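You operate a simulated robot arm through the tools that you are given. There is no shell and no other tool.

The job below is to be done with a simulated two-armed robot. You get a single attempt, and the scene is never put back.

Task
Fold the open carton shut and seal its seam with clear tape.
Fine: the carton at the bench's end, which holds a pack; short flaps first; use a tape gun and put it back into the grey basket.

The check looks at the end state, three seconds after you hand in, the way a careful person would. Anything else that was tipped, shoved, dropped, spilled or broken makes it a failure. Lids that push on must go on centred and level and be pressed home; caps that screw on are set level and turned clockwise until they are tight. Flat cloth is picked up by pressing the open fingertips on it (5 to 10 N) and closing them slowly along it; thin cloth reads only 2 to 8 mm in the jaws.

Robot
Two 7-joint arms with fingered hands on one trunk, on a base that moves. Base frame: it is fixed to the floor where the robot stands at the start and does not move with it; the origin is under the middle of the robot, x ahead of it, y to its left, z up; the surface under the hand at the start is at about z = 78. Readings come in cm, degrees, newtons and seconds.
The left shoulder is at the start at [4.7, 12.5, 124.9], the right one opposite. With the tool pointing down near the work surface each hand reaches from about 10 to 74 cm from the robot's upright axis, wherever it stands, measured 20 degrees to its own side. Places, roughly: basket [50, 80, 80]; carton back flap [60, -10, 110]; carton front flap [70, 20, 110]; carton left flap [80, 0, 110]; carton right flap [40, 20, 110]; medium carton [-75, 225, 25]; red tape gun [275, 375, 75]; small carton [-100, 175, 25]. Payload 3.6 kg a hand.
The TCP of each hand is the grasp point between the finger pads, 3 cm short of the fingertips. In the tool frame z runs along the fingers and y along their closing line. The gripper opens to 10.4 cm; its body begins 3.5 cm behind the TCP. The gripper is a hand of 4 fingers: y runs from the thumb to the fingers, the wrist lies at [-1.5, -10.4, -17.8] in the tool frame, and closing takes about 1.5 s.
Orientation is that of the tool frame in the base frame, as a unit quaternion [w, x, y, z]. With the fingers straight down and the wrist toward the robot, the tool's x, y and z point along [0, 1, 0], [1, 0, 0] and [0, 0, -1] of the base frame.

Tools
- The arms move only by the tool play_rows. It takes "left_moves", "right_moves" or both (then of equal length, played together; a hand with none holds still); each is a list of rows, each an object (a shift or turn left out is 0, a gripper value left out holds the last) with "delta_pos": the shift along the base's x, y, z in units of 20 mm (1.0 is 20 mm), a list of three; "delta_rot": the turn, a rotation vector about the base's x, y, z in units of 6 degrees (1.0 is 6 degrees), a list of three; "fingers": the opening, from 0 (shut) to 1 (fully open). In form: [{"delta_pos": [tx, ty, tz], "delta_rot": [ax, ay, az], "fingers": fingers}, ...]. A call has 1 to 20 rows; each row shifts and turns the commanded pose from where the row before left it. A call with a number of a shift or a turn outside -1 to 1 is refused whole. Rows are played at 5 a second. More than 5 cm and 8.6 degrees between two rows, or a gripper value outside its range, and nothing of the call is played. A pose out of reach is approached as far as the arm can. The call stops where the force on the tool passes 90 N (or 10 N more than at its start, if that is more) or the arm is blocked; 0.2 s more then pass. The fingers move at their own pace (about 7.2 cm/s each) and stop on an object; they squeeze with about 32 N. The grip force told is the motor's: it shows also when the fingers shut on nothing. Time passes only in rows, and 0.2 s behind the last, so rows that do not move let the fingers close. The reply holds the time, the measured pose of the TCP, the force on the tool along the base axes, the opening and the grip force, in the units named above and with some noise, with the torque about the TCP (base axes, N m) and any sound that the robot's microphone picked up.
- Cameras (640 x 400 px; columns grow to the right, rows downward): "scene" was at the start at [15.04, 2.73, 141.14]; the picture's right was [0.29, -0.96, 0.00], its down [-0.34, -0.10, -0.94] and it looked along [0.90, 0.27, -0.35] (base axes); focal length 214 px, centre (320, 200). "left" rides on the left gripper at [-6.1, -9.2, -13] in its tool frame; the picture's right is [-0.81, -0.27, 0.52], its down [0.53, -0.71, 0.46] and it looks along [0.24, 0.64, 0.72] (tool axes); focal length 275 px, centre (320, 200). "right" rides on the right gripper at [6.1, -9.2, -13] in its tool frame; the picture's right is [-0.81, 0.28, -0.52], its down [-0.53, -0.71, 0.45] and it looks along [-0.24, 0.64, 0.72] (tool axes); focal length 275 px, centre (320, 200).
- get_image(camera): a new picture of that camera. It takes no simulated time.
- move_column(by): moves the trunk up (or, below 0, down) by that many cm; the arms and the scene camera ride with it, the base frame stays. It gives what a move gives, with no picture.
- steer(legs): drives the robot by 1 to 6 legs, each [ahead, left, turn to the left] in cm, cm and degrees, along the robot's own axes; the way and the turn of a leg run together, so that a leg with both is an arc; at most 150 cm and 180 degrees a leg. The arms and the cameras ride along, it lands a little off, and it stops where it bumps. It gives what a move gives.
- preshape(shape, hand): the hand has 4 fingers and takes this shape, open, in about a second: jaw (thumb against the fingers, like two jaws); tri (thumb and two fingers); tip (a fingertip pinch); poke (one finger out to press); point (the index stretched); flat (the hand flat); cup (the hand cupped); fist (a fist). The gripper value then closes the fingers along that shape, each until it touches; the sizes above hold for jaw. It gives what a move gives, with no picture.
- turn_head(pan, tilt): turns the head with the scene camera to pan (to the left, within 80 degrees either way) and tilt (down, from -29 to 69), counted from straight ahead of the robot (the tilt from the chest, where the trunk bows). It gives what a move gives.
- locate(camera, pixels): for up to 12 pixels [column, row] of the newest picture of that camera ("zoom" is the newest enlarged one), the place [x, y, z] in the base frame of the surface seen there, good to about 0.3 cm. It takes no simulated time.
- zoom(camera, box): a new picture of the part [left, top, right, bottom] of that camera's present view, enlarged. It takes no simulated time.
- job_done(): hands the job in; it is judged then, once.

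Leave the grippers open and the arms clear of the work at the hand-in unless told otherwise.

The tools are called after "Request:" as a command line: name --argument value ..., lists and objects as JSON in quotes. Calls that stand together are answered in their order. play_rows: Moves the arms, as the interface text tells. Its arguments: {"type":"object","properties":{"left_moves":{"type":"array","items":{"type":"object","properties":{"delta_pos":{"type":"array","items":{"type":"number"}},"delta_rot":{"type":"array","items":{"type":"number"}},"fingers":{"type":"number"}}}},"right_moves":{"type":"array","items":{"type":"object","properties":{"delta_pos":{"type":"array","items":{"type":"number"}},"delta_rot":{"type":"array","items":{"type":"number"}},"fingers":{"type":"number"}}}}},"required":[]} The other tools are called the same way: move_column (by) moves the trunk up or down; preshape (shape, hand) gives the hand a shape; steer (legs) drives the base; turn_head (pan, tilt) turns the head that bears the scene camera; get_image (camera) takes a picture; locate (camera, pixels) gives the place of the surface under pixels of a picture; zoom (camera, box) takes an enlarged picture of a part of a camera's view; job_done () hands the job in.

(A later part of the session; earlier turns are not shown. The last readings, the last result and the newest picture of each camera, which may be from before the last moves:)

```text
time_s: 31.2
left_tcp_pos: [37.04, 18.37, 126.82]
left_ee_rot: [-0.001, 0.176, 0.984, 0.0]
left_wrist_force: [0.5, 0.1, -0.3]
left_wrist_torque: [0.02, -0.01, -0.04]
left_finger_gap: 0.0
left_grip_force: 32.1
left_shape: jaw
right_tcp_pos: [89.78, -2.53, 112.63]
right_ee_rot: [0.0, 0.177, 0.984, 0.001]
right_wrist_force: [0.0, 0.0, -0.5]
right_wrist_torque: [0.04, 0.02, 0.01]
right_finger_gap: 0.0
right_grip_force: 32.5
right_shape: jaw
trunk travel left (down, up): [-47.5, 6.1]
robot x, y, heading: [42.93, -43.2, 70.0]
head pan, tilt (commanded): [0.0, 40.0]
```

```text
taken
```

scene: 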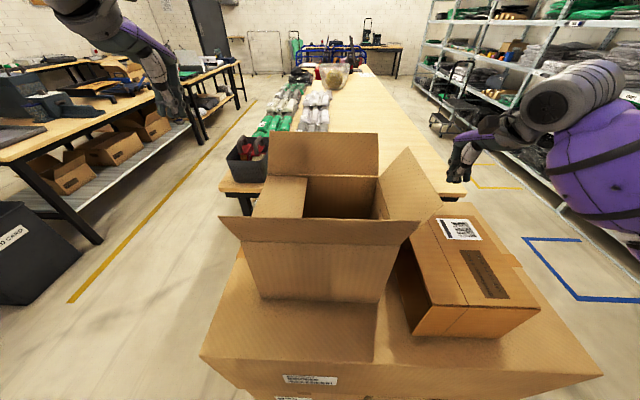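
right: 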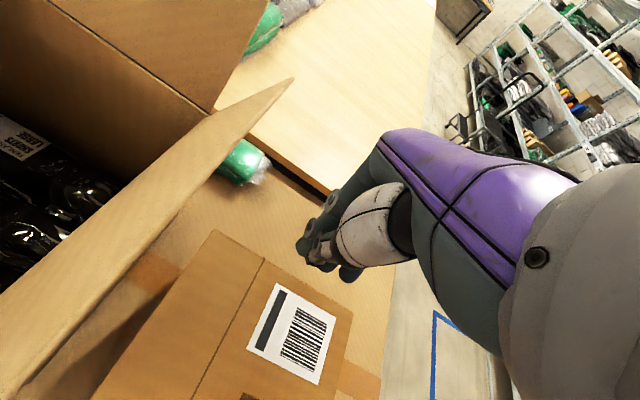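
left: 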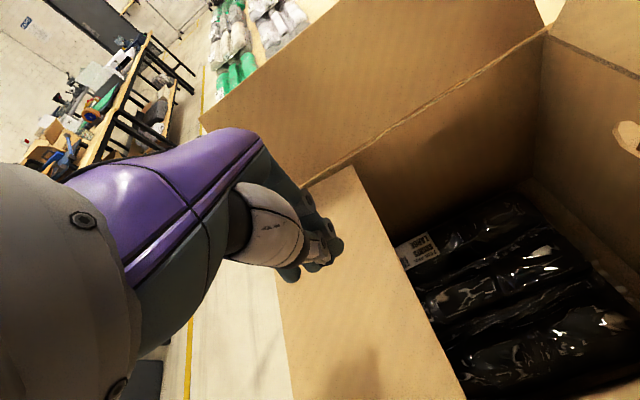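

The right hand is outside the right flap. I play the mirrored arc to fold it inward and down.

Request:
play_rows --right_moves '[{"delta_pos": [-0.88, 0.36, 0]}, {"delta_pos": [-0.88, 0.36, 0]}, {"delta_pos": [-0.88, 0.36, 0.3]}, {"delta_pos": [-0.88, 0.36, 0.5]}, {"delta_pos": [-0.83, 0.34, 0.5]}, {"delta_pos": [-0.83, 0.34, 0.4]}, {"delta_pos": [-0.79, 0.32, 0]}, {"delta_pos": [-0.79, 0.32, -0.3]}, {"delta_pos": [-0.74, 0.3, -0.6]}, {"delta_pos": [-0.74, 0.3, -0.4]}, {"delta_pos": [-0.6, 0.25, -0.6]}, {"delta_pos": [-0.5, 0.2, -0.7]}, {"delta_pos": [-0.4, 0.16, -0.8]}, {"delta_pos": [-0.3, 0.12, -0.8]}, {"delta_pos": [-0.1, 0.04, -0.4]}]'

Request:
get_image --camera "scene"

Request:
get_image --camera "right"

```text
time_s: 34.4
left_tcp_pos: [37.17, 18.3, 126.86]
left_ee_rot: [0.0, 0.177, 0.984, 0.001]
left_wrist_force: [-0.5, 0.7, 0.4]
left_wrist_torque: [-0.01, 0.01, 0.01]
left_finger_gap: 0.0
left_grip_force: 31.9
left_shape: jaw
right_tcp_pos: [69.64, 5.71, 106.54]
right_ee_rot: [-0.001, 0.177, 0.984, 0.001]
right_wrist_force: [-0.3, 0.4, 0.3]
right_wrist_torque: [-0.01, -0.02, 0.0]
right_finger_gap: 0.0
right_grip_force: 32.0
right_shape: jaw
trunk travel left (down, up): [-47.5, 6.1]
robot x, y, heading: [42.88, -43.08, 69.8]
head pan, tilt (commanded): [0.0, 40.0]
```

```text
taken
```

scene: 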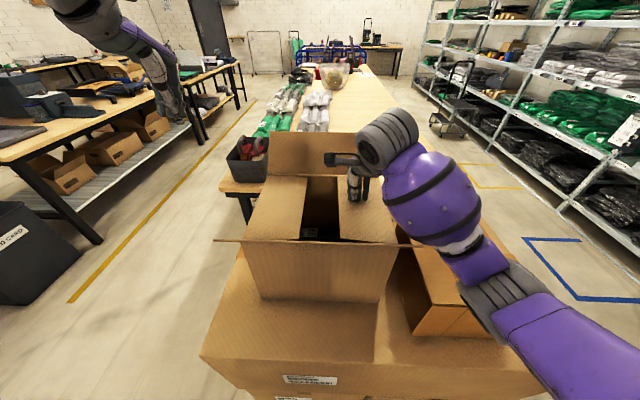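

```text
taken
```

right: 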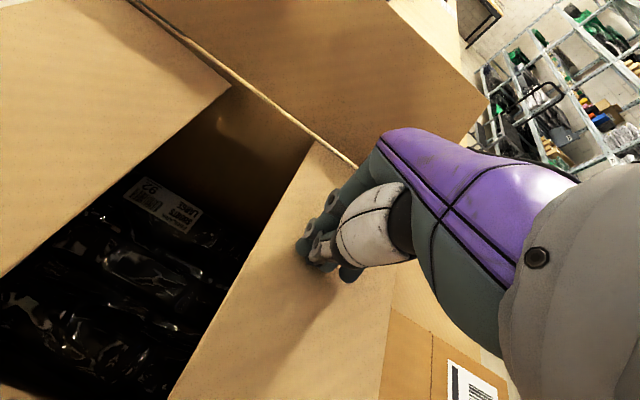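

The right flap is down. The back flap (nearest me) seems to have been pushed outward by the forearm, since its edge is now at row ~242. I'll measure both.

Request:
locate --camera "right" --pixels '[[310, 160], [250, 270], [190, 380], [340, 330], [420, 320], [300, 220]]'

Request:
zoom --camera "scene" --box '[190, 110, 450, 310]'

Request:
locate --camera "scene" --pixels '[[216, 240], [320, 242], [422, 245], [250, 238], [380, 230], [245, 260]]'

```text
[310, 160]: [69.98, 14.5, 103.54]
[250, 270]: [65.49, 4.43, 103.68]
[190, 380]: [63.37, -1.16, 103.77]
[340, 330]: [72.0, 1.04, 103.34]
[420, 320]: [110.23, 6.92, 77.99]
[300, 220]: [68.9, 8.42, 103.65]
```

```text
2.00 times, centred on (320, 210) of scene
```

zoom: 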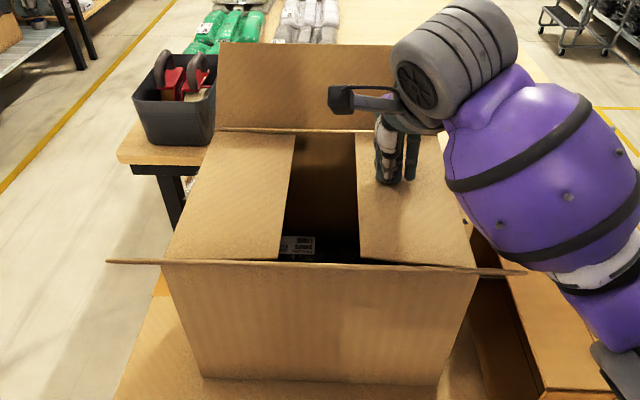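

```text
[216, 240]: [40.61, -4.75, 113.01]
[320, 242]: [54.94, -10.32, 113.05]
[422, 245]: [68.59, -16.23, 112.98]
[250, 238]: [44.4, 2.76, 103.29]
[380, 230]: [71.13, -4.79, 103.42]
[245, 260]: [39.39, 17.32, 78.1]
```

Both short flaps are flat and stay at z≈103.5. The back flap still leans outward, with its outer edge at (40.6,-4.8) to (68.6,-16.2), z≈113. I'll take the right hand up, back over that flap to my side of it (about (57.5,-18.5)), and then lower it there.

Request:
play_rows --right_moves '[{"delta_pos": [0, 0, 1]}, {"delta_pos": [0, 0, 1]}, {"delta_pos": [0, 0, 1]}, {"delta_pos": [0, 0, 1]}, {"delta_pos": [0, 0, 1]}, {"delta_pos": [-0.465, -0.93, 1]}, {"delta_pos": [-0.465, -0.93, 1]}, {"delta_pos": [-0.465, -0.93, 1]}, {"delta_pos": [-0.465, -0.93, 1]}, {"delta_pos": [-0.465, -0.93, 1]}, {"delta_pos": [-0.465, -0.93, 0]}, {"delta_pos": [-0.465, -0.93, 0]}, {"delta_pos": [-0.465, -0.93, 0]}, {"delta_pos": [-0.465, -0.93, 0]}, {"delta_pos": [-0.465, -0.93, 0]}, {"delta_pos": [-0.465, -0.93, 0]}, {"delta_pos": [-0.465, -0.93, 0]}, {"delta_pos": [-0.465, -0.93, 0]}, {"delta_pos": [0, 0, -0.8]}, {"delta_pos": [0, 0, -0.8]}]'

Request:
get_image --camera "scene"

Request:
get_image --camera "right"

```text
time_s: 38.6
left_tcp_pos: [37.16, 18.33, 126.74]
left_ee_rot: [0.001, 0.176, 0.984, 0.0]
left_wrist_force: [-0.7, 0.6, -0.3]
left_wrist_torque: [0.0, 0.02, -0.01]
left_finger_gap: 0.01
left_grip_force: 31.5
left_shape: jaw
right_tcp_pos: [58.17, -17.8, 123.27]
right_ee_rot: [-0.011, 0.202, 0.979, -0.022]
right_wrist_force: [-0.1, -1.2, -0.1]
right_wrist_torque: [-0.01, 0.04, -0.01]
right_finger_gap: 0.0
right_grip_force: 31.8
right_shape: jaw
trunk travel left (down, up): [-47.5, 6.1]
robot x, y, heading: [42.99, -43.11, 69.8]
head pan, tilt (commanded): [0.0, 40.0]
```

```text
taken
```

scene: 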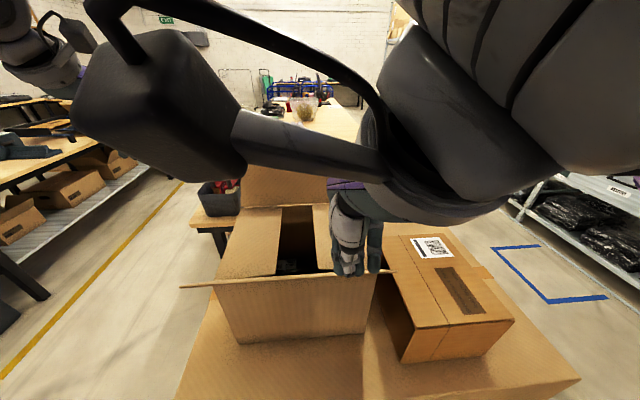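

```text
taken
```

right: 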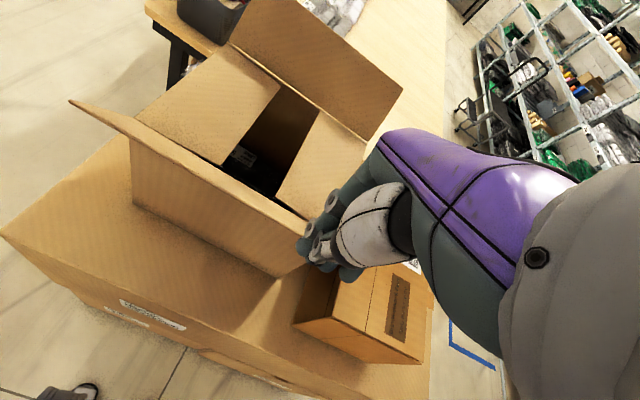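

The hand is close to my body and slightly off its commanded turn, but positioned on my side of the back flap. I'll lower it carefully to z≈113.

Request:
play_rows --right_moves '[{"delta_pos": [0, 0, -0.9]}, {"delta_pos": [0, 0, -0.9]}, {"delta_pos": [0, 0, -0.9]}, {"delta_pos": [0, 0, -0.9]}, {"delta_pos": [0, 0, -0.9]}, {"delta_pos": [0, 0, -0.6]}]'

Request:
get_image --camera "scene"

Request:
get_image --camera "right"

```text
time_s: 40.0
left_tcp_pos: [37.08, 18.27, 126.73]
left_ee_rot: [0.001, 0.176, 0.984, 0.0]
left_wrist_force: [-0.1, 0.0, -0.1]
left_wrist_torque: [0.01, 0.04, -0.01]
left_finger_gap: 0.01
left_grip_force: 31.9
left_shape: jaw
right_tcp_pos: [56.06, -14.26, 115.85]
right_ee_rot: [0.0, 0.178, 0.984, -0.001]
right_wrist_force: [0.5, -0.8, -0.3]
right_wrist_torque: [0.02, 0.0, 0.01]
right_finger_gap: 0.0
right_grip_force: 32.5
right_shape: jaw
right hand out of reach, approached as far as the arm can: row 1, 2, 3, 4, 5, 6
trunk travel left (down, up): [-47.5, 6.1]
robot x, y, heading: [42.83, -43.13, 69.5]
head pan, tilt (commanded): [0.0, 40.0]
```

```text
taken
```

scene: 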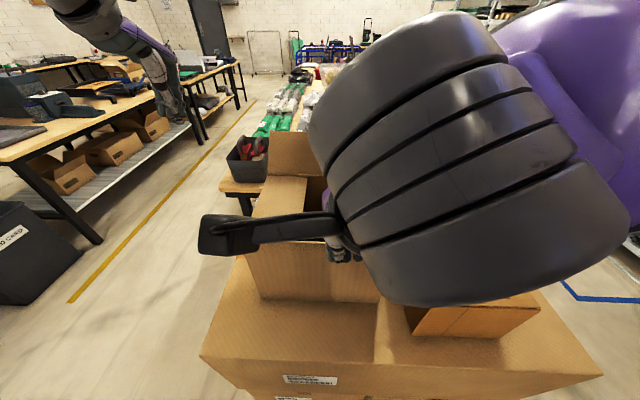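

```text
taken
```

right: 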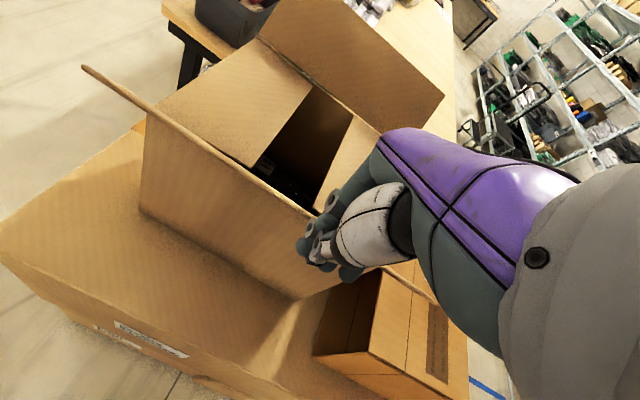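

The hand is too close to my body for this posture. I'll back the base away by 12 cm; the hand then moves straight away from the flap, and I'll have room to work.

Request:
steer --legs '[[-12, 0, -1.5]]'

Request:
get_image --camera "scene"

Request:
get_image --camera "right"

```text
time_s: 41.2
left_tcp_pos: [34.43, 7.49, 126.79]
left_ee_rot: [0.0, 0.188, 0.982, 0.0]
left_wrist_force: [-0.9, 0.3, 0.2]
left_wrist_torque: [0.0, 0.0, -0.01]
left_finger_gap: 0.02
left_grip_force: 32.5
left_shape: jaw
right_tcp_pos: [52.45, -25.64, 115.89]
right_ee_rot: [0.0, 0.19, 0.982, -0.001]
right_wrist_force: [-0.2, 0.2, 1.0]
right_wrist_torque: [-0.01, -0.01, 0.05]
right_finger_gap: 0.01
right_grip_force: 32.0
right_shape: jaw
trunk travel left (down, up): [-47.5, 6.1]
robot x, y, heading: [38.61, -53.72, 68.2]
head pan, tilt (commanded): [0.0, 40.0]
```

```text
taken
```

scene: 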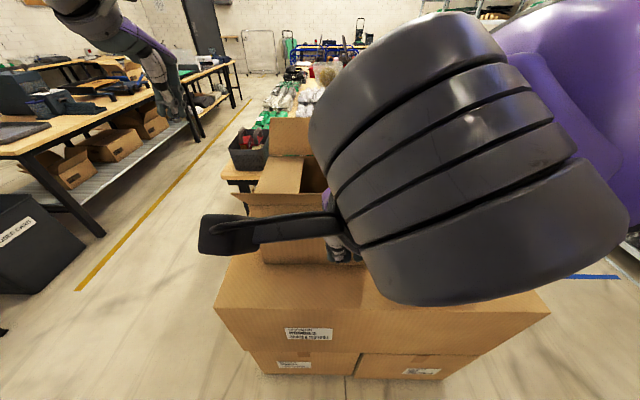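

```text
taken
```

right: 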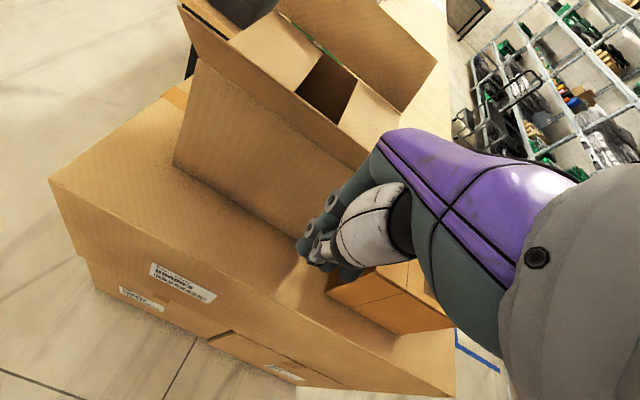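

Now there's room. I'll lower the right hand slightly and check where it settles before pushing forward.

Request:
play_rows --right_moves '[{"delta_pos": [0, 0, 0]}, {"delta_pos": [0, 0, 0]}]'

Request:
locate --camera "right" --pixels '[[184, 12], [196, 55], [225, 75], [365, 148], [275, 105], [330, 135], [290, 180]]'

```text
time_s: 41.8
left_tcp_pos: [34.36, 7.4, 126.77]
left_ee_rot: [0.0, 0.188, 0.982, 0.0]
left_wrist_force: [0.2, 0.2, 0.1]
left_wrist_torque: [0.01, -0.02, -0.03]
left_finger_gap: 0.0
left_grip_force: 32.5
left_shape: jaw
right_tcp_pos: [52.43, -25.61, 116.08]
right_ee_rot: [0.0, 0.19, 0.982, -0.001]
right_wrist_force: [1.0, -0.5, -0.6]
right_wrist_torque: [0.0, -0.03, 0.0]
right_finger_gap: 0.0
right_grip_force: 31.8
right_shape: jaw
trunk travel left (down, up): [-47.5, 6.1]
robot x, y, heading: [38.35, -53.81, 68.4]
head pan, tilt (commanded): [0.0, 40.0]
```

```text
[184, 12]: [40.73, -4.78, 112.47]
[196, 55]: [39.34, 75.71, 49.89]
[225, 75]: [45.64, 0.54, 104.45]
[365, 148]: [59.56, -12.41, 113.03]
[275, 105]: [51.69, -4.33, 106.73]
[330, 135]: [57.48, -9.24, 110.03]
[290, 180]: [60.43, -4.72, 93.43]
```

The back flap's edge is still at z≈113, with the hand behind it. Now I push it away from me in an arc, over and down onto the short flaps.

Request:
play_rows --right_moves '[{"delta_pos": [0.36, 0.88, -0.5]}, {"delta_pos": [0.36, 0.88, -0.5]}, {"delta_pos": [0.36, 0.88, -0.5]}, {"delta_pos": [0.36, 0.88, -0.5]}, {"delta_pos": [0.36, 0.88, 0]}, {"delta_pos": [0.36, 0.88, 0]}, {"delta_pos": [0.36, 0.88, 0.3]}, {"delta_pos": [0.36, 0.88, 0.5]}, {"delta_pos": [0.36, 0.88, 0.5]}, {"delta_pos": [0.34, 0.83, 0.5]}, {"delta_pos": [0.34, 0.83, 0.2]}, {"delta_pos": [0.34, 0.83, 0]}, {"delta_pos": [0.34, 0.83, -0.3]}]'

Request:
get_image --camera "scene"

Request:
get_image --camera "left"

```text
time_s: 44.6
left_tcp_pos: [34.32, 7.64, 126.83]
left_ee_rot: [0.0, 0.189, 0.982, 0.0]
left_wrist_force: [0.7, -0.3, 0.0]
left_wrist_torque: [0.0, 0.01, -0.02]
left_finger_gap: 0.01
left_grip_force: 32.1
left_shape: jaw
right_tcp_pos: [61.45, -3.0, 115.52]
right_ee_rot: [-0.001, 0.19, 0.982, -0.002]
right_wrist_force: [-0.7, 0.6, 0.4]
right_wrist_torque: [0.02, -0.04, 0.02]
right_finger_gap: 0.02
right_grip_force: 32.4
right_shape: jaw
trunk travel left (down, up): [-47.5, 6.1]
robot x, y, heading: [38.41, -54.16, 68.2]
head pan, tilt (commanded): [0.0, 40.0]
```

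```text
taken
```

scene: 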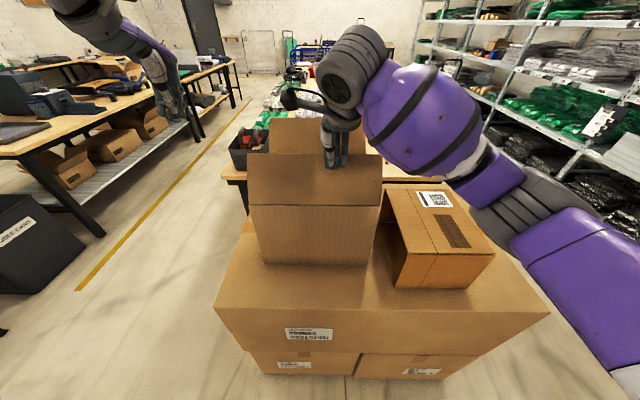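

```text
taken
```

left: 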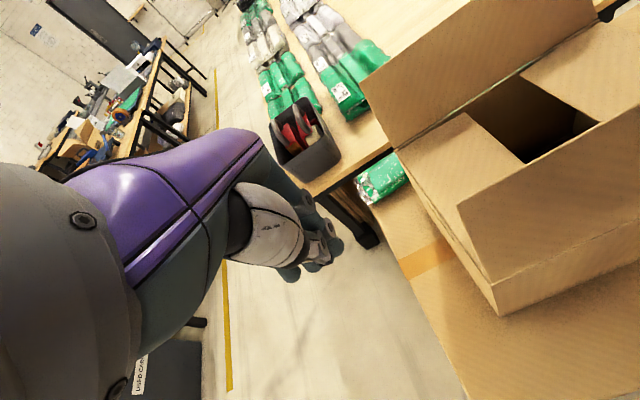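

The back flap is past vertical. I continue the arc down to horizontal.

Request:
play_rows --right_moves '[{"delta_pos": [0.3, 0.74, -0.5]}, {"delta_pos": [0.3, 0.74, -0.5]}, {"delta_pos": [0.23, 0.56, -0.6]}, {"delta_pos": [0.19, 0.46, -0.7]}, {"delta_pos": [0.15, 0.37, -0.8]}, {"delta_pos": [0.11, 0.28, -0.8]}, {"delta_pos": [0, 0, -0.3]}]'

Request:
get_image --camera "scene"

Request:
get_image --camera "right"

```text
time_s: 46.2
left_tcp_pos: [34.38, 7.49, 126.8]
left_ee_rot: [0.0, 0.188, 0.982, 0.0]
left_wrist_force: [-0.6, 0.7, -0.3]
left_wrist_torque: [-0.02, 0.0, 0.03]
left_finger_gap: 0.01
left_grip_force: 32.1
left_shape: jaw
right_tcp_pos: [64.08, 3.2, 106.91]
right_ee_rot: [-0.001, 0.19, 0.982, -0.002]
right_wrist_force: [-0.9, 0.5, -0.4]
right_wrist_torque: [0.01, -0.03, 0.0]
right_finger_gap: 0.02
right_grip_force: 31.8
right_shape: jaw
trunk travel left (down, up): [-47.5, 6.1]
robot x, y, heading: [38.51, -54.15, 68.0]
head pan, tilt (commanded): [0.0, 40.0]
```

```text
taken
```

scene: 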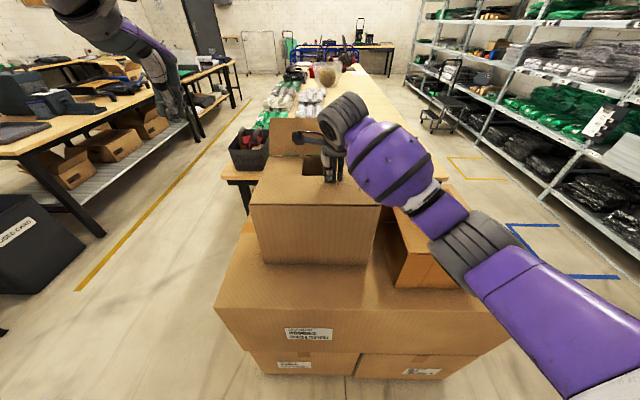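

```text
taken
```

right: 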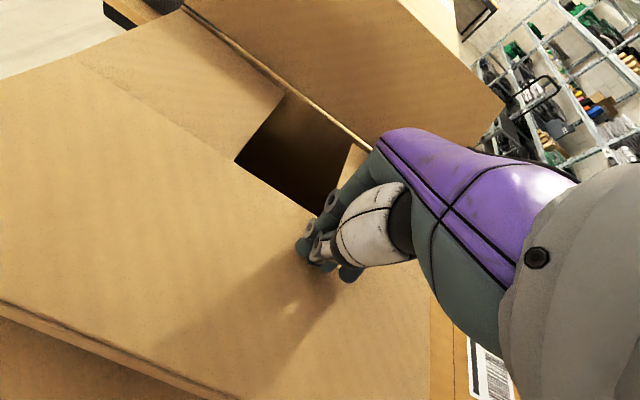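

The back flap is down. I press it gently home, then lift the hand and measure.

Request:
play_rows --right_moves '[{"delta_pos": [0, 0, -0.25]}, {"delta_pos": [0, 0, -0.15]}, {"delta_pos": [0, 0, 0.4]}, {"delta_pos": [0, 0, 1]}, {"delta_pos": [0, 0, 1]}]'

Request:
get_image --camera "right"

Request:
locate --camera "right" --pixels '[[100, 90], [200, 170], [260, 300], [60, 250], [200, 330], [300, 370]]'

```text
time_s: 47.4
left_tcp_pos: [34.32, 7.48, 126.69]
left_ee_rot: [0.001, 0.188, 0.982, 0.001]
left_wrist_force: [0.7, 0.3, 0.9]
left_wrist_torque: [0.05, -0.04, -0.01]
left_finger_gap: 0.0
left_grip_force: 32.0
left_shape: jaw
right_tcp_pos: [64.25, 3.1, 111.0]
right_ee_rot: [0.0, 0.189, 0.982, -0.001]
right_wrist_force: [-0.1, -0.4, 0.5]
right_wrist_torque: [0.02, 0.01, -0.01]
right_finger_gap: 0.02
right_grip_force: 31.5
right_shape: jaw
trunk travel left (down, up): [-47.5, 6.1]
robot x, y, heading: [38.48, -53.89, 68.3]
head pan, tilt (commanded): [0.0, 40.0]
```

```text
taken
```

right: 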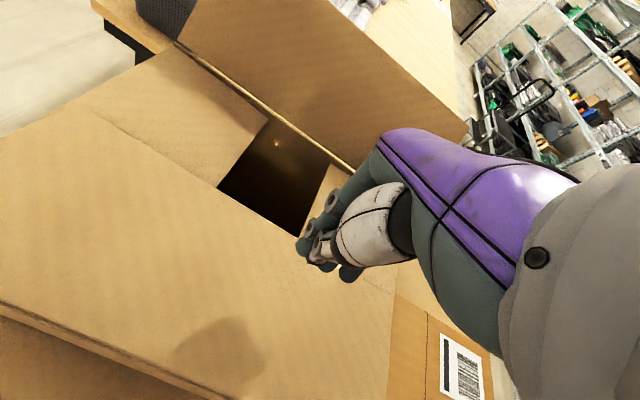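

```text
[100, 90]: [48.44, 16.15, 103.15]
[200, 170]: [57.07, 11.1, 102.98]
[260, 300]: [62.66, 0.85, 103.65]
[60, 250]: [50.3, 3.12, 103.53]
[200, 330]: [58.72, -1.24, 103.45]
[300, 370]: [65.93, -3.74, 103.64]
```

The back flap is flat (z≈103.5). The front flap is best pushed from the carton's near-left side, which is also on the way to the tape basket. I raise the right hand, then drive around the corner to about (4,18), heading 0.

Request:
play_rows --left_moves '[{"delta_pos": [0, 0, 1]}, {"delta_pos": [0, 0, 1]}, {"delta_pos": [0, 0, 1]}, {"delta_pos": [0, 0, 1]}, {}, {}, {}, {}, {}, {}, {}, {}]' --right_moves '[{"delta_pos": [0, 0, 1]}, {"delta_pos": [0, 0, 1]}, {"delta_pos": [0, 0, 1]}, {"delta_pos": [0, 0, 1]}, {"delta_pos": [0, 0, 1]}, {"delta_pos": [0, 0, 1]}, {"delta_pos": [0, 0, 1]}, {"delta_pos": [0, 0, 1]}, {"delta_pos": [0, 0, 1]}, {"delta_pos": [-0.3, -0.7, 1]}, {"delta_pos": [-0.3, -0.7, 1]}, {"delta_pos": [-0.3, -0.7, 1]}]'

Request:
steer --legs '[[0, 0, -68.3], [-43, 0, 0], [0, 72, 0]]'

Request:
turn_head --pan 10 --tilt 35

Request:
get_image --camera "scene"

```text
time_s: 50.0
left_tcp_pos: [34.36, 7.43, 134.79]
left_ee_rot: [0.0, 0.187, 0.982, 0.0]
left_wrist_force: [0.1, 0.4, -0.3]
left_wrist_torque: [-0.01, 0.0, -0.02]
left_finger_gap: 0.0
left_grip_force: 31.8
left_shape: jaw
right_tcp_pos: [62.35, -1.02, 135.19]
right_ee_rot: [0.0, 0.19, 0.982, -0.002]
right_wrist_force: [0.4, -0.9, -1.0]
right_wrist_torque: [0.03, 0.0, 0.01]
right_finger_gap: 0.02
right_grip_force: 32.1
right_shape: jaw
trunk travel left (down, up): [-47.5, 6.1]
robot x, y, heading: [38.58, -54.07, 68.3]
head pan, tilt (commanded): [0.0, 40.0]
```

```text
time_s: 61.9
left_tcp_pos: [48.85, 46.02, 134.68]
left_ee_rot: [-0.001, 0.696, 0.718, 0.0]
left_wrist_force: [-0.4, 0.4, 0.3]
left_wrist_torque: [-0.01, 0.0, 0.0]
left_finger_gap: 0.0
left_grip_force: 32.1
left_shape: jaw
right_tcp_pos: [52.33, 16.81, 135.05]
right_ee_rot: [-0.001, 0.697, 0.717, -0.001]
right_wrist_force: [-0.8, 0.0, 0.4]
right_wrist_torque: [0.04, -0.01, 0.04]
right_finger_gap: 0.0
right_grip_force: 32.1
right_shape: jaw
trunk travel left (down, up): [-47.5, 6.1]
robot x, y, heading: [-5.51, 18.07, 1.6]
head pan, tilt (commanded): [0.0, 40.0]
```

```text
time_s: 62.7
left_tcp_pos: [48.84, 45.92, 134.71]
left_ee_rot: [0.001, 0.696, 0.718, 0.0]
left_wrist_force: [-0.7, 1.1, 0.9]
left_wrist_torque: [-0.02, -0.02, 0.02]
left_finger_gap: 0.0
left_grip_force: 31.9
left_shape: jaw
right_tcp_pos: [52.34, 16.83, 135.07]
right_ee_rot: [-0.001, 0.697, 0.717, -0.002]
right_wrist_force: [0.6, 0.4, -0.7]
right_wrist_torque: [0.0, 0.02, -0.03]
right_finger_gap: 0.01
right_grip_force: 31.4
right_shape: jaw
trunk travel left (down, up): [-47.5, 6.1]
robot x, y, heading: [-5.63, 17.57, 1.8]
head pan, tilt (commanded): [10.0, 35.0]
```

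```text
taken
```

scene: 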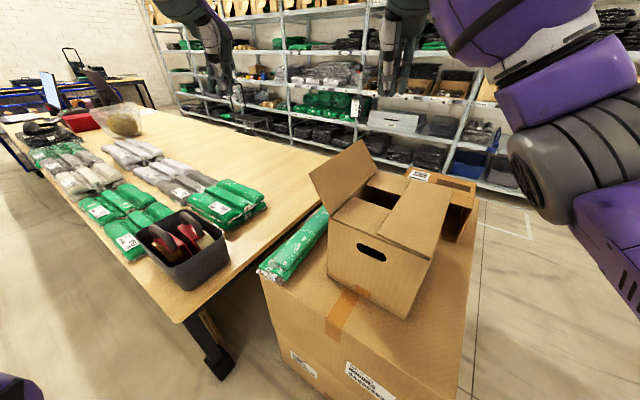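

I'm at (-5.6,17.6). I'll go 11 cm ahead so that the left hand can reach outside the front flap comfortably. My base would then be about 29 cm from the big carton's face.

Request:
steer --legs '[[11, 0, -1.8]]'

Request:
get_image --camera "left"

```text
time_s: 63.9
left_tcp_pos: [60.38, 44.64, 134.74]
left_ee_rot: [0.0, 0.706, 0.708, 0.0]
left_wrist_force: [-0.7, 0.9, -0.3]
left_wrist_torque: [-0.02, -0.01, 0.01]
left_finger_gap: 0.0
left_grip_force: 32.3
left_shape: jaw
right_tcp_pos: [63.02, 15.34, 135.07]
right_ee_rot: [-0.001, 0.707, 0.707, -0.002]
right_wrist_force: [-0.8, 0.3, -0.2]
right_wrist_torque: [0.0, 0.01, -0.02]
right_finger_gap: 0.0
right_grip_force: 32.2
right_shape: jaw
trunk travel left (down, up): [-47.5, 6.1]
robot x, y, heading: [5.07, 17.75, 0.1]
head pan, tilt (commanded): [10.0, 35.0]
```

```text
taken
```

left: 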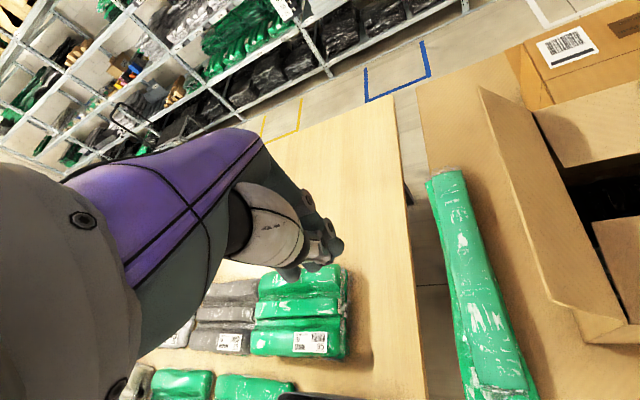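

The left hand is beside the front flap. I'll lower it to about (68.8,33.7,112) outside that flap and move the right hand out of the way to the right.

Request:
play_rows --left_moves '[{"delta_pos": [0.35, -0.455, -0.95]}, {"delta_pos": [0.35, -0.455, -0.95]}, {"delta_pos": [0.35, -0.455, -0.95]}, {"delta_pos": [0.35, -0.455, -0.95]}, {"delta_pos": [0.35, -0.455, -0.95]}, {"delta_pos": [0.35, -0.455, -0.95]}, {"delta_pos": [0.35, -0.455, -0.95]}, {"delta_pos": [0.35, -0.455, -0.95]}, {"delta_pos": [0.35, -0.455, -0.95]}, {"delta_pos": [0.35, -0.455, -0.95]}, {"delta_pos": [0.35, -0.455, -0.95]}, {"delta_pos": [0.35, -0.455, -0.95]}]' --right_moves '[{"delta_pos": [-0.62, -0.96, 0.12]}, {"delta_pos": [-0.62, -0.96, 0.12]}, {"delta_pos": [-0.62, -0.96, 0.12]}, {"delta_pos": [-0.62, -0.96, 0.12]}, {"delta_pos": [-0.62, -0.96, 0.12]}, {"delta_pos": [-0.62, -0.96, 0.12]}, {"delta_pos": [-0.62, -0.96, 0.12]}, {"delta_pos": [-0.62, -0.96, 0.12]}, {"delta_pos": [-0.62, -0.96, 0.12]}, {"delta_pos": [-0.62, -0.96, 0.12]}, {"delta_pos": [-0.62, -0.96, 0.12]}, {"delta_pos": [-0.62, -0.96, 0.12]}]'

Request:
get_image --camera "left"

Request:
get_image --camera "scene"

```text
time_s: 66.5
left_tcp_pos: [68.85, 33.66, 111.8]
left_ee_rot: [0.0, 0.707, 0.707, 0.001]
left_wrist_force: [-0.2, 0.4, -0.2]
left_wrist_torque: [-0.01, 0.01, 0.01]
left_finger_gap: 0.0
left_grip_force: 31.7
left_shape: jaw
right_tcp_pos: [48.31, -7.71, 137.93]
right_ee_rot: [-0.001, 0.708, 0.706, 0.0]
right_wrist_force: [-0.5, 0.7, 0.2]
right_wrist_torque: [0.01, -0.04, 0.02]
right_finger_gap: 0.03
right_grip_force: 32.2
right_shape: jaw
trunk travel left (down, up): [-47.5, 6.1]
robot x, y, heading: [4.76, 18.04, -0.0]
head pan, tilt (commanded): [10.0, 35.0]
```

```text
taken
```

left: 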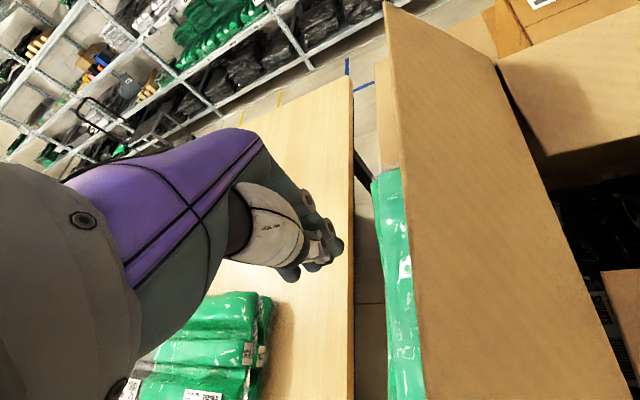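

```text
taken
```

scene: 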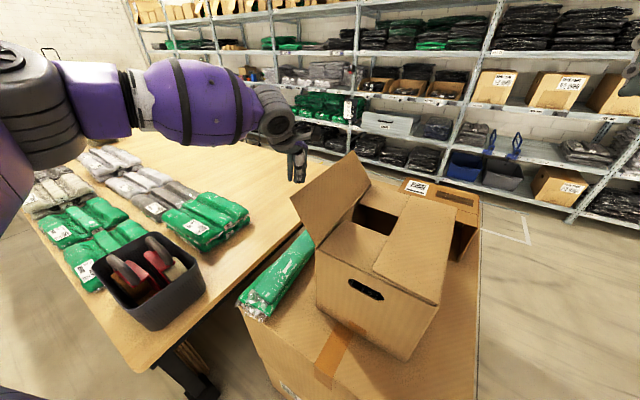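

The hand is just outside the front flap. I now push it over toward the carton's middle along the arc.

Request:
play_rows --left_moves '[{"delta_pos": [-0.36, -0.88, 0]}, {"delta_pos": [-0.36, -0.88, 0]}, {"delta_pos": [-0.36, -0.88, 0.3]}, {"delta_pos": [-0.36, -0.88, 0.5]}, {"delta_pos": [-0.34, -0.83, 0.5]}, {"delta_pos": [-0.34, -0.83, 0.4]}, {"delta_pos": [-0.32, -0.79, 0]}, {"delta_pos": [-0.32, -0.79, -0.3]}, {"delta_pos": [-0.3, -0.74, -0.5]}]'

Request:
get_image --camera "scene"

Request:
get_image --camera "left"

```text
time_s: 68.5
left_tcp_pos: [63.51, 26.52, 113.78]
left_ee_rot: [0.0, 0.706, 0.708, -0.001]
left_wrist_force: [0.7, 0.1, 0.7]
left_wrist_torque: [0.0, 0.0, 0.0]
left_finger_gap: 0.0
left_grip_force: 31.8
left_shape: jaw
left hand out of reach, approached as far as the arm can: row 4, 5, 6, 7, 8, 9
right_tcp_pos: [48.25, -7.8, 137.74]
right_ee_rot: [-0.001, 0.707, 0.707, -0.002]
right_wrist_force: [0.1, -0.7, 0.3]
right_wrist_torque: [0.0, -0.03, -0.01]
right_finger_gap: 0.01
right_grip_force: 31.9
right_shape: jaw
trunk travel left (down, up): [-47.5, 6.1]
robot x, y, heading: [5.01, 18.06, 0.1]
head pan, tilt (commanded): [10.0, 35.0]
```

```text
taken
```

scene: 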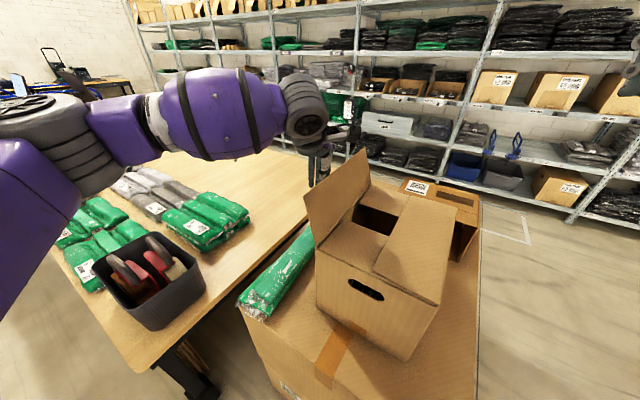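

```text
taken
```

left: 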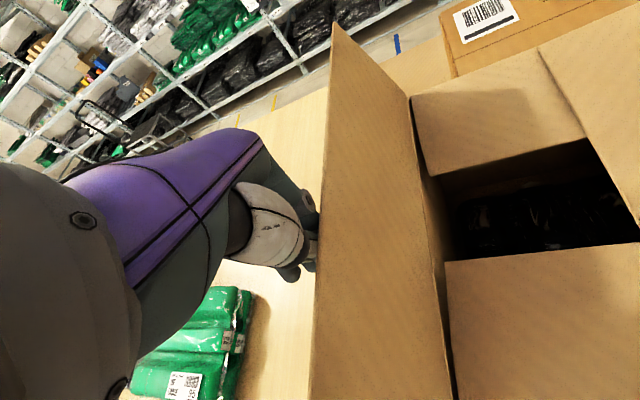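

The left arm ran out of reach in this wrist posture (the hand stopped at (63.5,26.5)). The flap is about vertical now. Turning the hand about 42° clockwise puts the wrist more to the left, which should free the arm.

Request:
play_rows --left_moves '[{"delta_rot": [0, 0, -1]}, {"delta_rot": [0, 0, -1]}, {"delta_rot": [0, 0, -1]}, {"delta_rot": [0, 0, -1]}, {"delta_rot": [0, 0, -1]}, {"delta_rot": [0, 0, -1]}, {"delta_rot": [0, 0, -1]}]'

Request:
get_image --camera "scene"

Request:
get_image --camera "left"

```text
time_s: 70.0
left_tcp_pos: [63.57, 26.49, 113.74]
left_ee_rot: [0.001, 0.914, 0.407, 0.0]
left_wrist_force: [0.4, 0.3, -0.9]
left_wrist_torque: [0.0, 0.02, 0.01]
left_finger_gap: 0.01
left_grip_force: 32.1
left_shape: jaw
right_tcp_pos: [48.35, -7.72, 137.84]
right_ee_rot: [-0.001, 0.707, 0.707, -0.001]
right_wrist_force: [-0.7, 0.2, 0.0]
right_wrist_torque: [0.03, 0.03, 0.0]
right_finger_gap: 0.0
right_grip_force: 32.2
right_shape: jaw
trunk travel left (down, up): [-47.5, 6.1]
robot x, y, heading: [4.91, 18.02, 0.0]
head pan, tilt (commanded): [10.0, 35.0]
```

```text
taken
```

scene: 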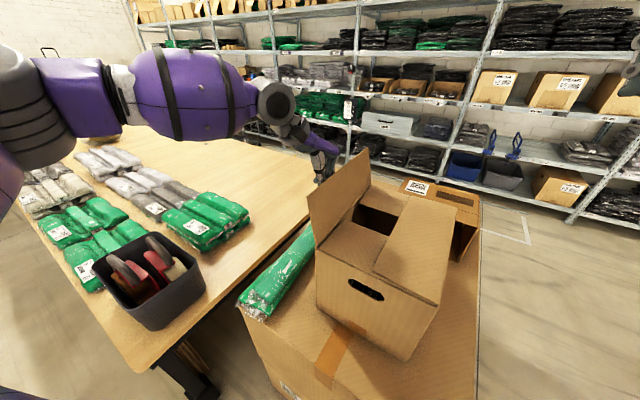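

```text
taken
```

left: 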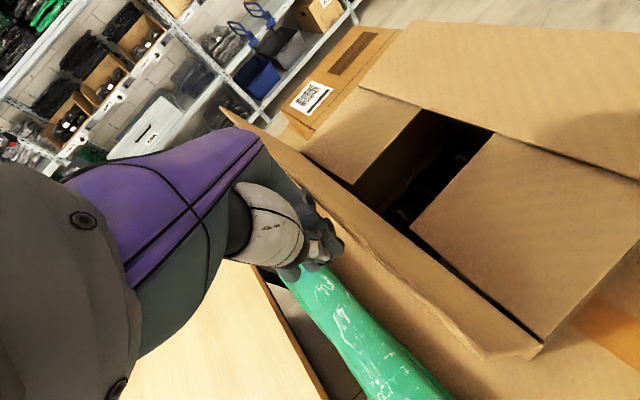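

The hand is turned and still behind the flap. I continue pushing it past vertical.

Request:
play_rows --left_moves '[{"delta_pos": [-0.35, -0.86, 0.5]}, {"delta_pos": [-0.34, -0.83, 0.4]}, {"delta_pos": [-0.32, -0.79, 0]}, {"delta_pos": [-0.32, -0.79, -0.4]}, {"delta_pos": [-0.3, -0.74, -0.6]}]'

Request:
get_image --camera "scene"

Request:
get_image --camera "left"

```text
time_s: 71.2
left_tcp_pos: [61.7, 21.39, 115.12]
left_ee_rot: [0.0, 0.913, 0.407, 0.0]
left_wrist_force: [-0.1, 0.0, -0.6]
left_wrist_torque: [0.0, 0.03, 0.0]
left_finger_gap: 0.01
left_grip_force: 32.0
left_shape: jaw
left hand out of reach, approached as far as the arm can: row 4, 5
right_tcp_pos: [48.38, -7.71, 137.86]
right_ee_rot: [-0.001, 0.708, 0.707, -0.002]
right_wrist_force: [-0.6, 0.7, 0.4]
right_wrist_torque: [0.01, 0.03, -0.02]
right_finger_gap: 0.0
right_grip_force: 31.6
right_shape: jaw
trunk travel left (down, up): [-47.5, 6.1]
robot x, y, heading: [5.23, 17.66, 0.0]
head pan, tilt (commanded): [10.0, 35.0]
```

```text
taken
```

scene: 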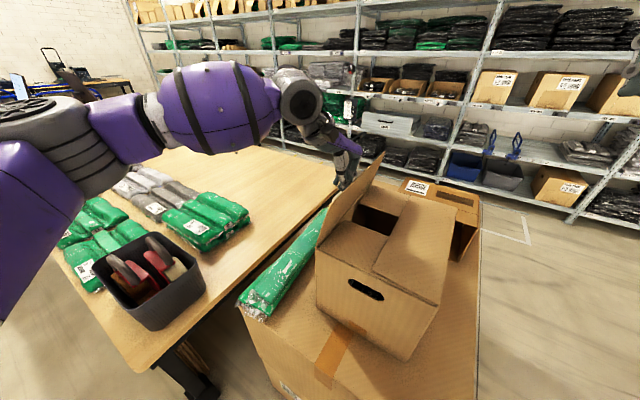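

```text
taken
```

left: 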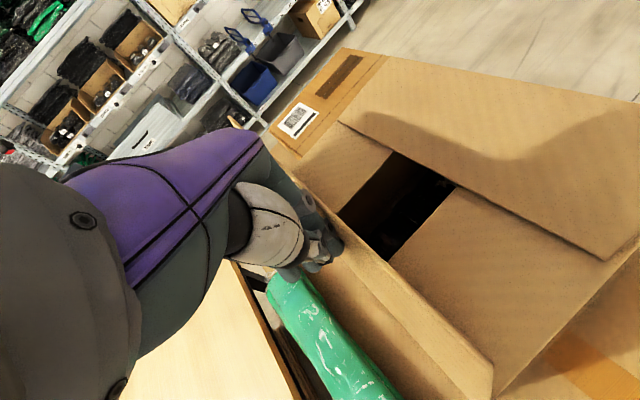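

Again at the reach limit, with the flap about vertical. I'll turn the hand a further 36° clockwise and then continue.

Request:
play_rows --left_moves '[{"delta_rot": [0, 0, -1]}, {"delta_rot": [0, 0, -1]}, {"delta_rot": [0, 0, -1]}, {"delta_rot": [0, 0, -1]}, {"delta_rot": [0, 0, -1]}, {"delta_rot": [0, 0, -1]}, {"delta_pos": [-0.32, -0.79, 0]}, {"delta_pos": [-0.32, -0.79, -0.3]}, {"delta_pos": [-0.3, -0.74, -0.5]}]'

Request:
get_image --camera "scene"

Request:
get_image --camera "left"

```text
time_s: 73.2
left_tcp_pos: [59.8, 22.25, 114.14]
left_ee_rot: [0.001, 0.991, 0.131, 0.0]
left_wrist_force: [0.7, 0.9, 0.2]
left_wrist_torque: [-0.01, -0.04, 0.01]
left_finger_gap: 0.0
left_grip_force: 32.0
left_shape: jaw
left hand out of reach, approached as far as the arm can: row 3, 4, 5, 6, 7, 8, 9
right_tcp_pos: [48.25, -7.8, 137.87]
right_ee_rot: [0.001, 0.707, 0.707, -0.001]
right_wrist_force: [-0.9, 0.2, -0.1]
right_wrist_torque: [0.0, 0.07, 0.0]
right_finger_gap: 0.0
right_grip_force: 31.5
right_shape: jaw
trunk travel left (down, up): [-47.5, 6.1]
robot x, y, heading: [5.14, 17.78, 0.2]
head pan, tilt (commanded): [10.0, 35.0]
```

```text
taken
```

scene: 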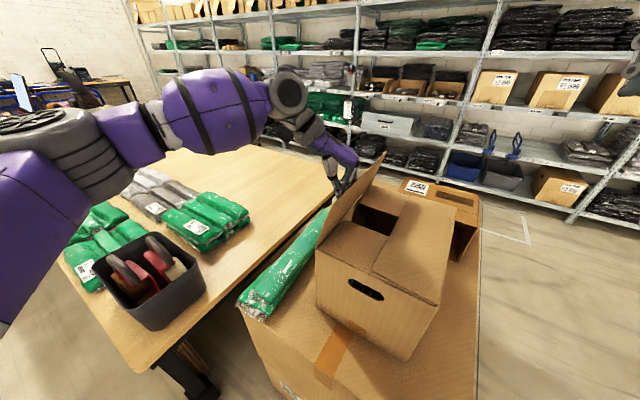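

```text
taken
```

left: 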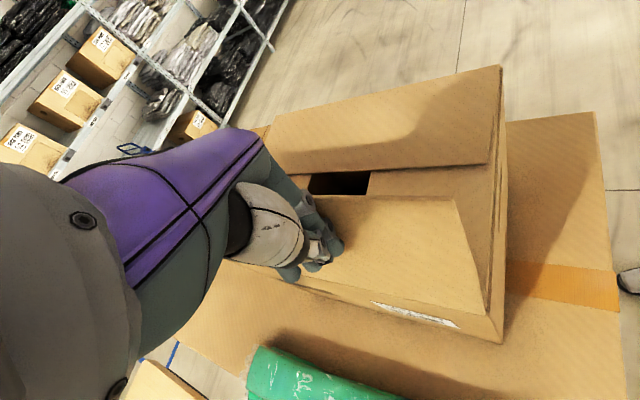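

Turning further does not help. Instead I'll let the base do the push. First I bring the hand back outward a little and undo the last turn; the flap stays near vertical by its own friction. Then I strafe the base along the push direction.

Request:
play_rows --left_moves '[{"delta_pos": [0.36, 0.88, 0], "delta_rot": [0, 0, 1]}, {"delta_pos": [0.36, 0.88, 0], "delta_rot": [0, 0, 1]}, {"delta_pos": [0.36, 0.88, 0], "delta_rot": [0, 0, 1]}, {"delta_pos": [0.18, 0.44, 0], "delta_rot": [0, 0, 1]}, {"delta_rot": [0, 0, 1]}, {"delta_rot": [0, 0, 1]}]'

Request:
get_image --camera "scene"

Request:
get_image --camera "left"

```text
time_s: 74.7
left_tcp_pos: [62.33, 28.37, 114.19]
left_ee_rot: [0.0, 0.901, 0.433, 0.0]
left_wrist_force: [-0.5, -0.4, 0.2]
left_wrist_torque: [0.04, -0.01, -0.03]
left_finger_gap: 0.01
left_grip_force: 32.2
left_shape: jaw
right_tcp_pos: [48.3, -7.78, 137.9]
right_ee_rot: [0.0, 0.707, 0.708, -0.001]
right_wrist_force: [0.1, 0.5, 0.5]
right_wrist_torque: [-0.03, 0.01, 0.0]
right_finger_gap: 0.0
right_grip_force: 31.3
right_shape: jaw
trunk travel left (down, up): [-47.5, 6.1]
robot x, y, heading: [5.17, 17.87, 0.0]
head pan, tilt (commanded): [10.0, 35.0]
```

```text
taken
```

scene: 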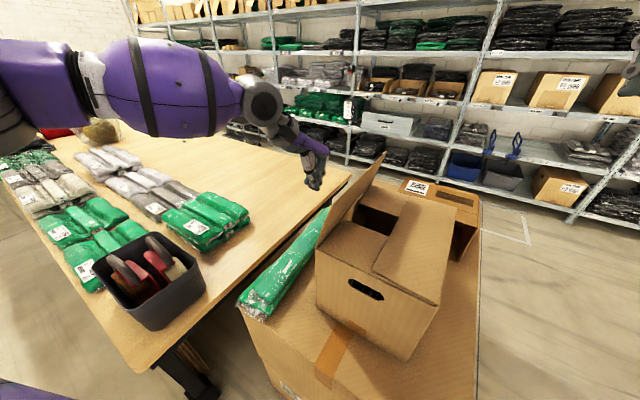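

```text
taken
```

left: 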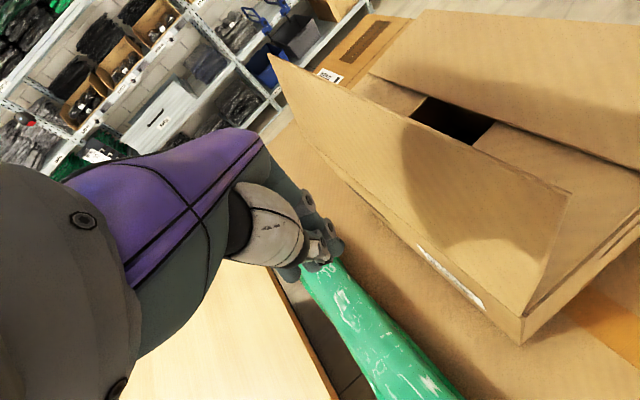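

The front flap already leans slightly inward. I lower the hand 2 cm and then strafe the base by about 13.5 cm along the push direction (backward-right), ending about 29 cm from the big carton's face.

Request:
play_rows --left_moves '[{"delta_pos": [0, 0, -0.6]}, {"delta_pos": [0, 0, -0.6]}]'

Request:
steer --legs '[[-5.1, -12.5, 0]]'

Request:
get_image --camera "scene"

Request:
get_image --camera "left"

```text
time_s: 75.2
left_tcp_pos: [62.44, 28.34, 112.01]
left_ee_rot: [0.0, 0.902, 0.432, 0.001]
left_wrist_force: [0.2, 0.8, -0.1]
left_wrist_torque: [-0.01, 0.03, -0.02]
left_finger_gap: 0.01
left_grip_force: 32.5
left_shape: jaw
right_tcp_pos: [48.28, -7.65, 137.99]
right_ee_rot: [-0.001, 0.707, 0.707, -0.001]
right_wrist_force: [0.3, -0.5, -0.3]
right_wrist_torque: [0.02, 0.01, -0.02]
right_finger_gap: 0.0
right_grip_force: 32.3
right_shape: jaw
trunk travel left (down, up): [-47.5, 6.1]
robot x, y, heading: [4.73, 17.9, 0.0]
head pan, tilt (commanded): [10.0, 35.0]
```

```text
time_s: 77.0
left_tcp_pos: [57.32, 15.86, 111.89]
left_ee_rot: [0.0, 0.901, 0.434, 0.001]
left_wrist_force: [-0.1, 0.2, 0.1]
left_wrist_torque: [-0.01, -0.03, 0.02]
left_finger_gap: 0.0
left_grip_force: 31.8
left_shape: jaw
right_tcp_pos: [43.34, -20.3, 137.86]
right_ee_rot: [-0.001, 0.706, 0.708, -0.001]
right_wrist_force: [0.0, -0.3, 0.4]
right_wrist_torque: [-0.05, 0.01, 0.03]
right_finger_gap: 0.0
right_grip_force: 32.1
right_shape: jaw
trunk travel left (down, up): [-47.5, 6.1]
robot x, y, heading: [0.1, 5.36, -0.2]
head pan, tilt (commanded): [10.0, 35.0]
```

```text
taken
```

scene: 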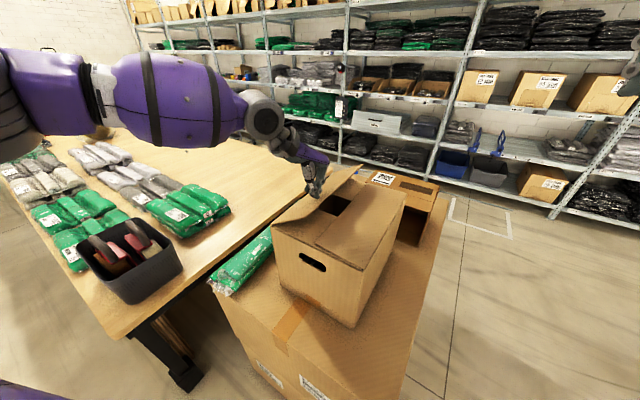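

```text
taken
```

left: 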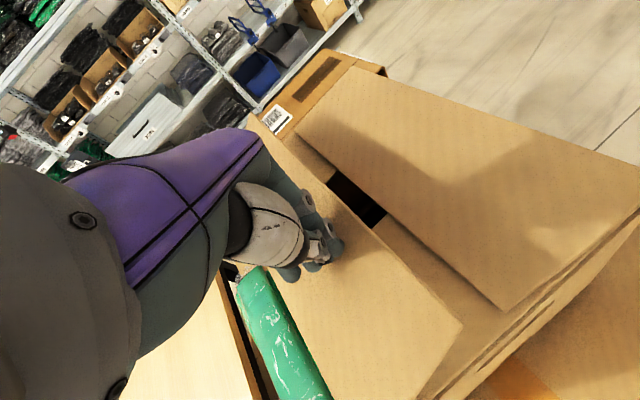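

The front flap is folded most of the way. I lower the hand to press it flat.

Request:
play_rows --left_moves '[{"delta_pos": [0, 0, -0.8]}, {"delta_pos": [0, 0, -0.8]}, {"delta_pos": [0, 0, -0.7]}, {"delta_pos": [0, 0, -0.4]}]'

Request:
get_image --camera "scene"

Request:
get_image --camera "left"

```text
time_s: 78.0
left_tcp_pos: [57.21, 16.07, 106.77]
left_ee_rot: [0.001, 0.901, 0.434, 0.0]
left_wrist_force: [1.4, -0.7, 2.6]
left_wrist_torque: [0.02, -0.03, 0.01]
left_finger_gap: 0.02
left_grip_force: 32.3
left_shape: jaw
right_tcp_pos: [43.34, -20.17, 137.84]
right_ee_rot: [-0.001, 0.707, 0.707, -0.001]
right_wrist_force: [0.2, -0.9, -0.6]
right_wrist_torque: [0.01, 0.07, -0.03]
right_finger_gap: 0.0
right_grip_force: 32.2
right_shape: jaw
trunk travel left (down, up): [-47.5, 6.1]
robot x, y, heading: [0.04, 5.32, 0.3]
head pan, tilt (commanded): [10.0, 35.0]
```

```text
taken
```

scene: 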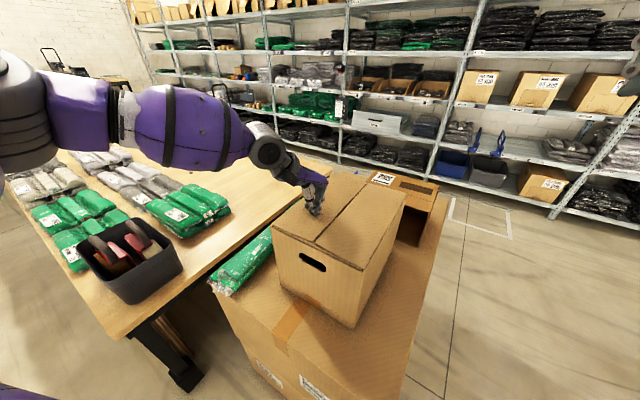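

```text
taken
```

left: 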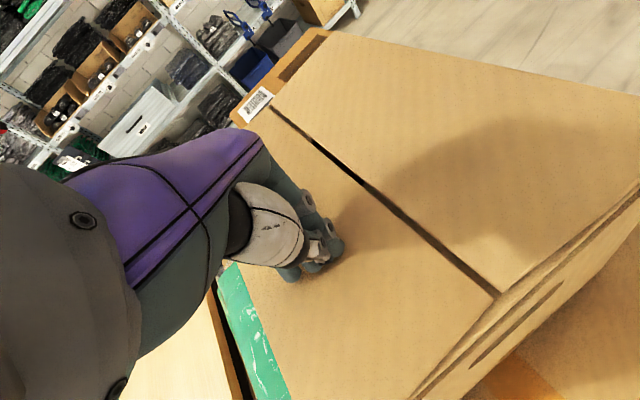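

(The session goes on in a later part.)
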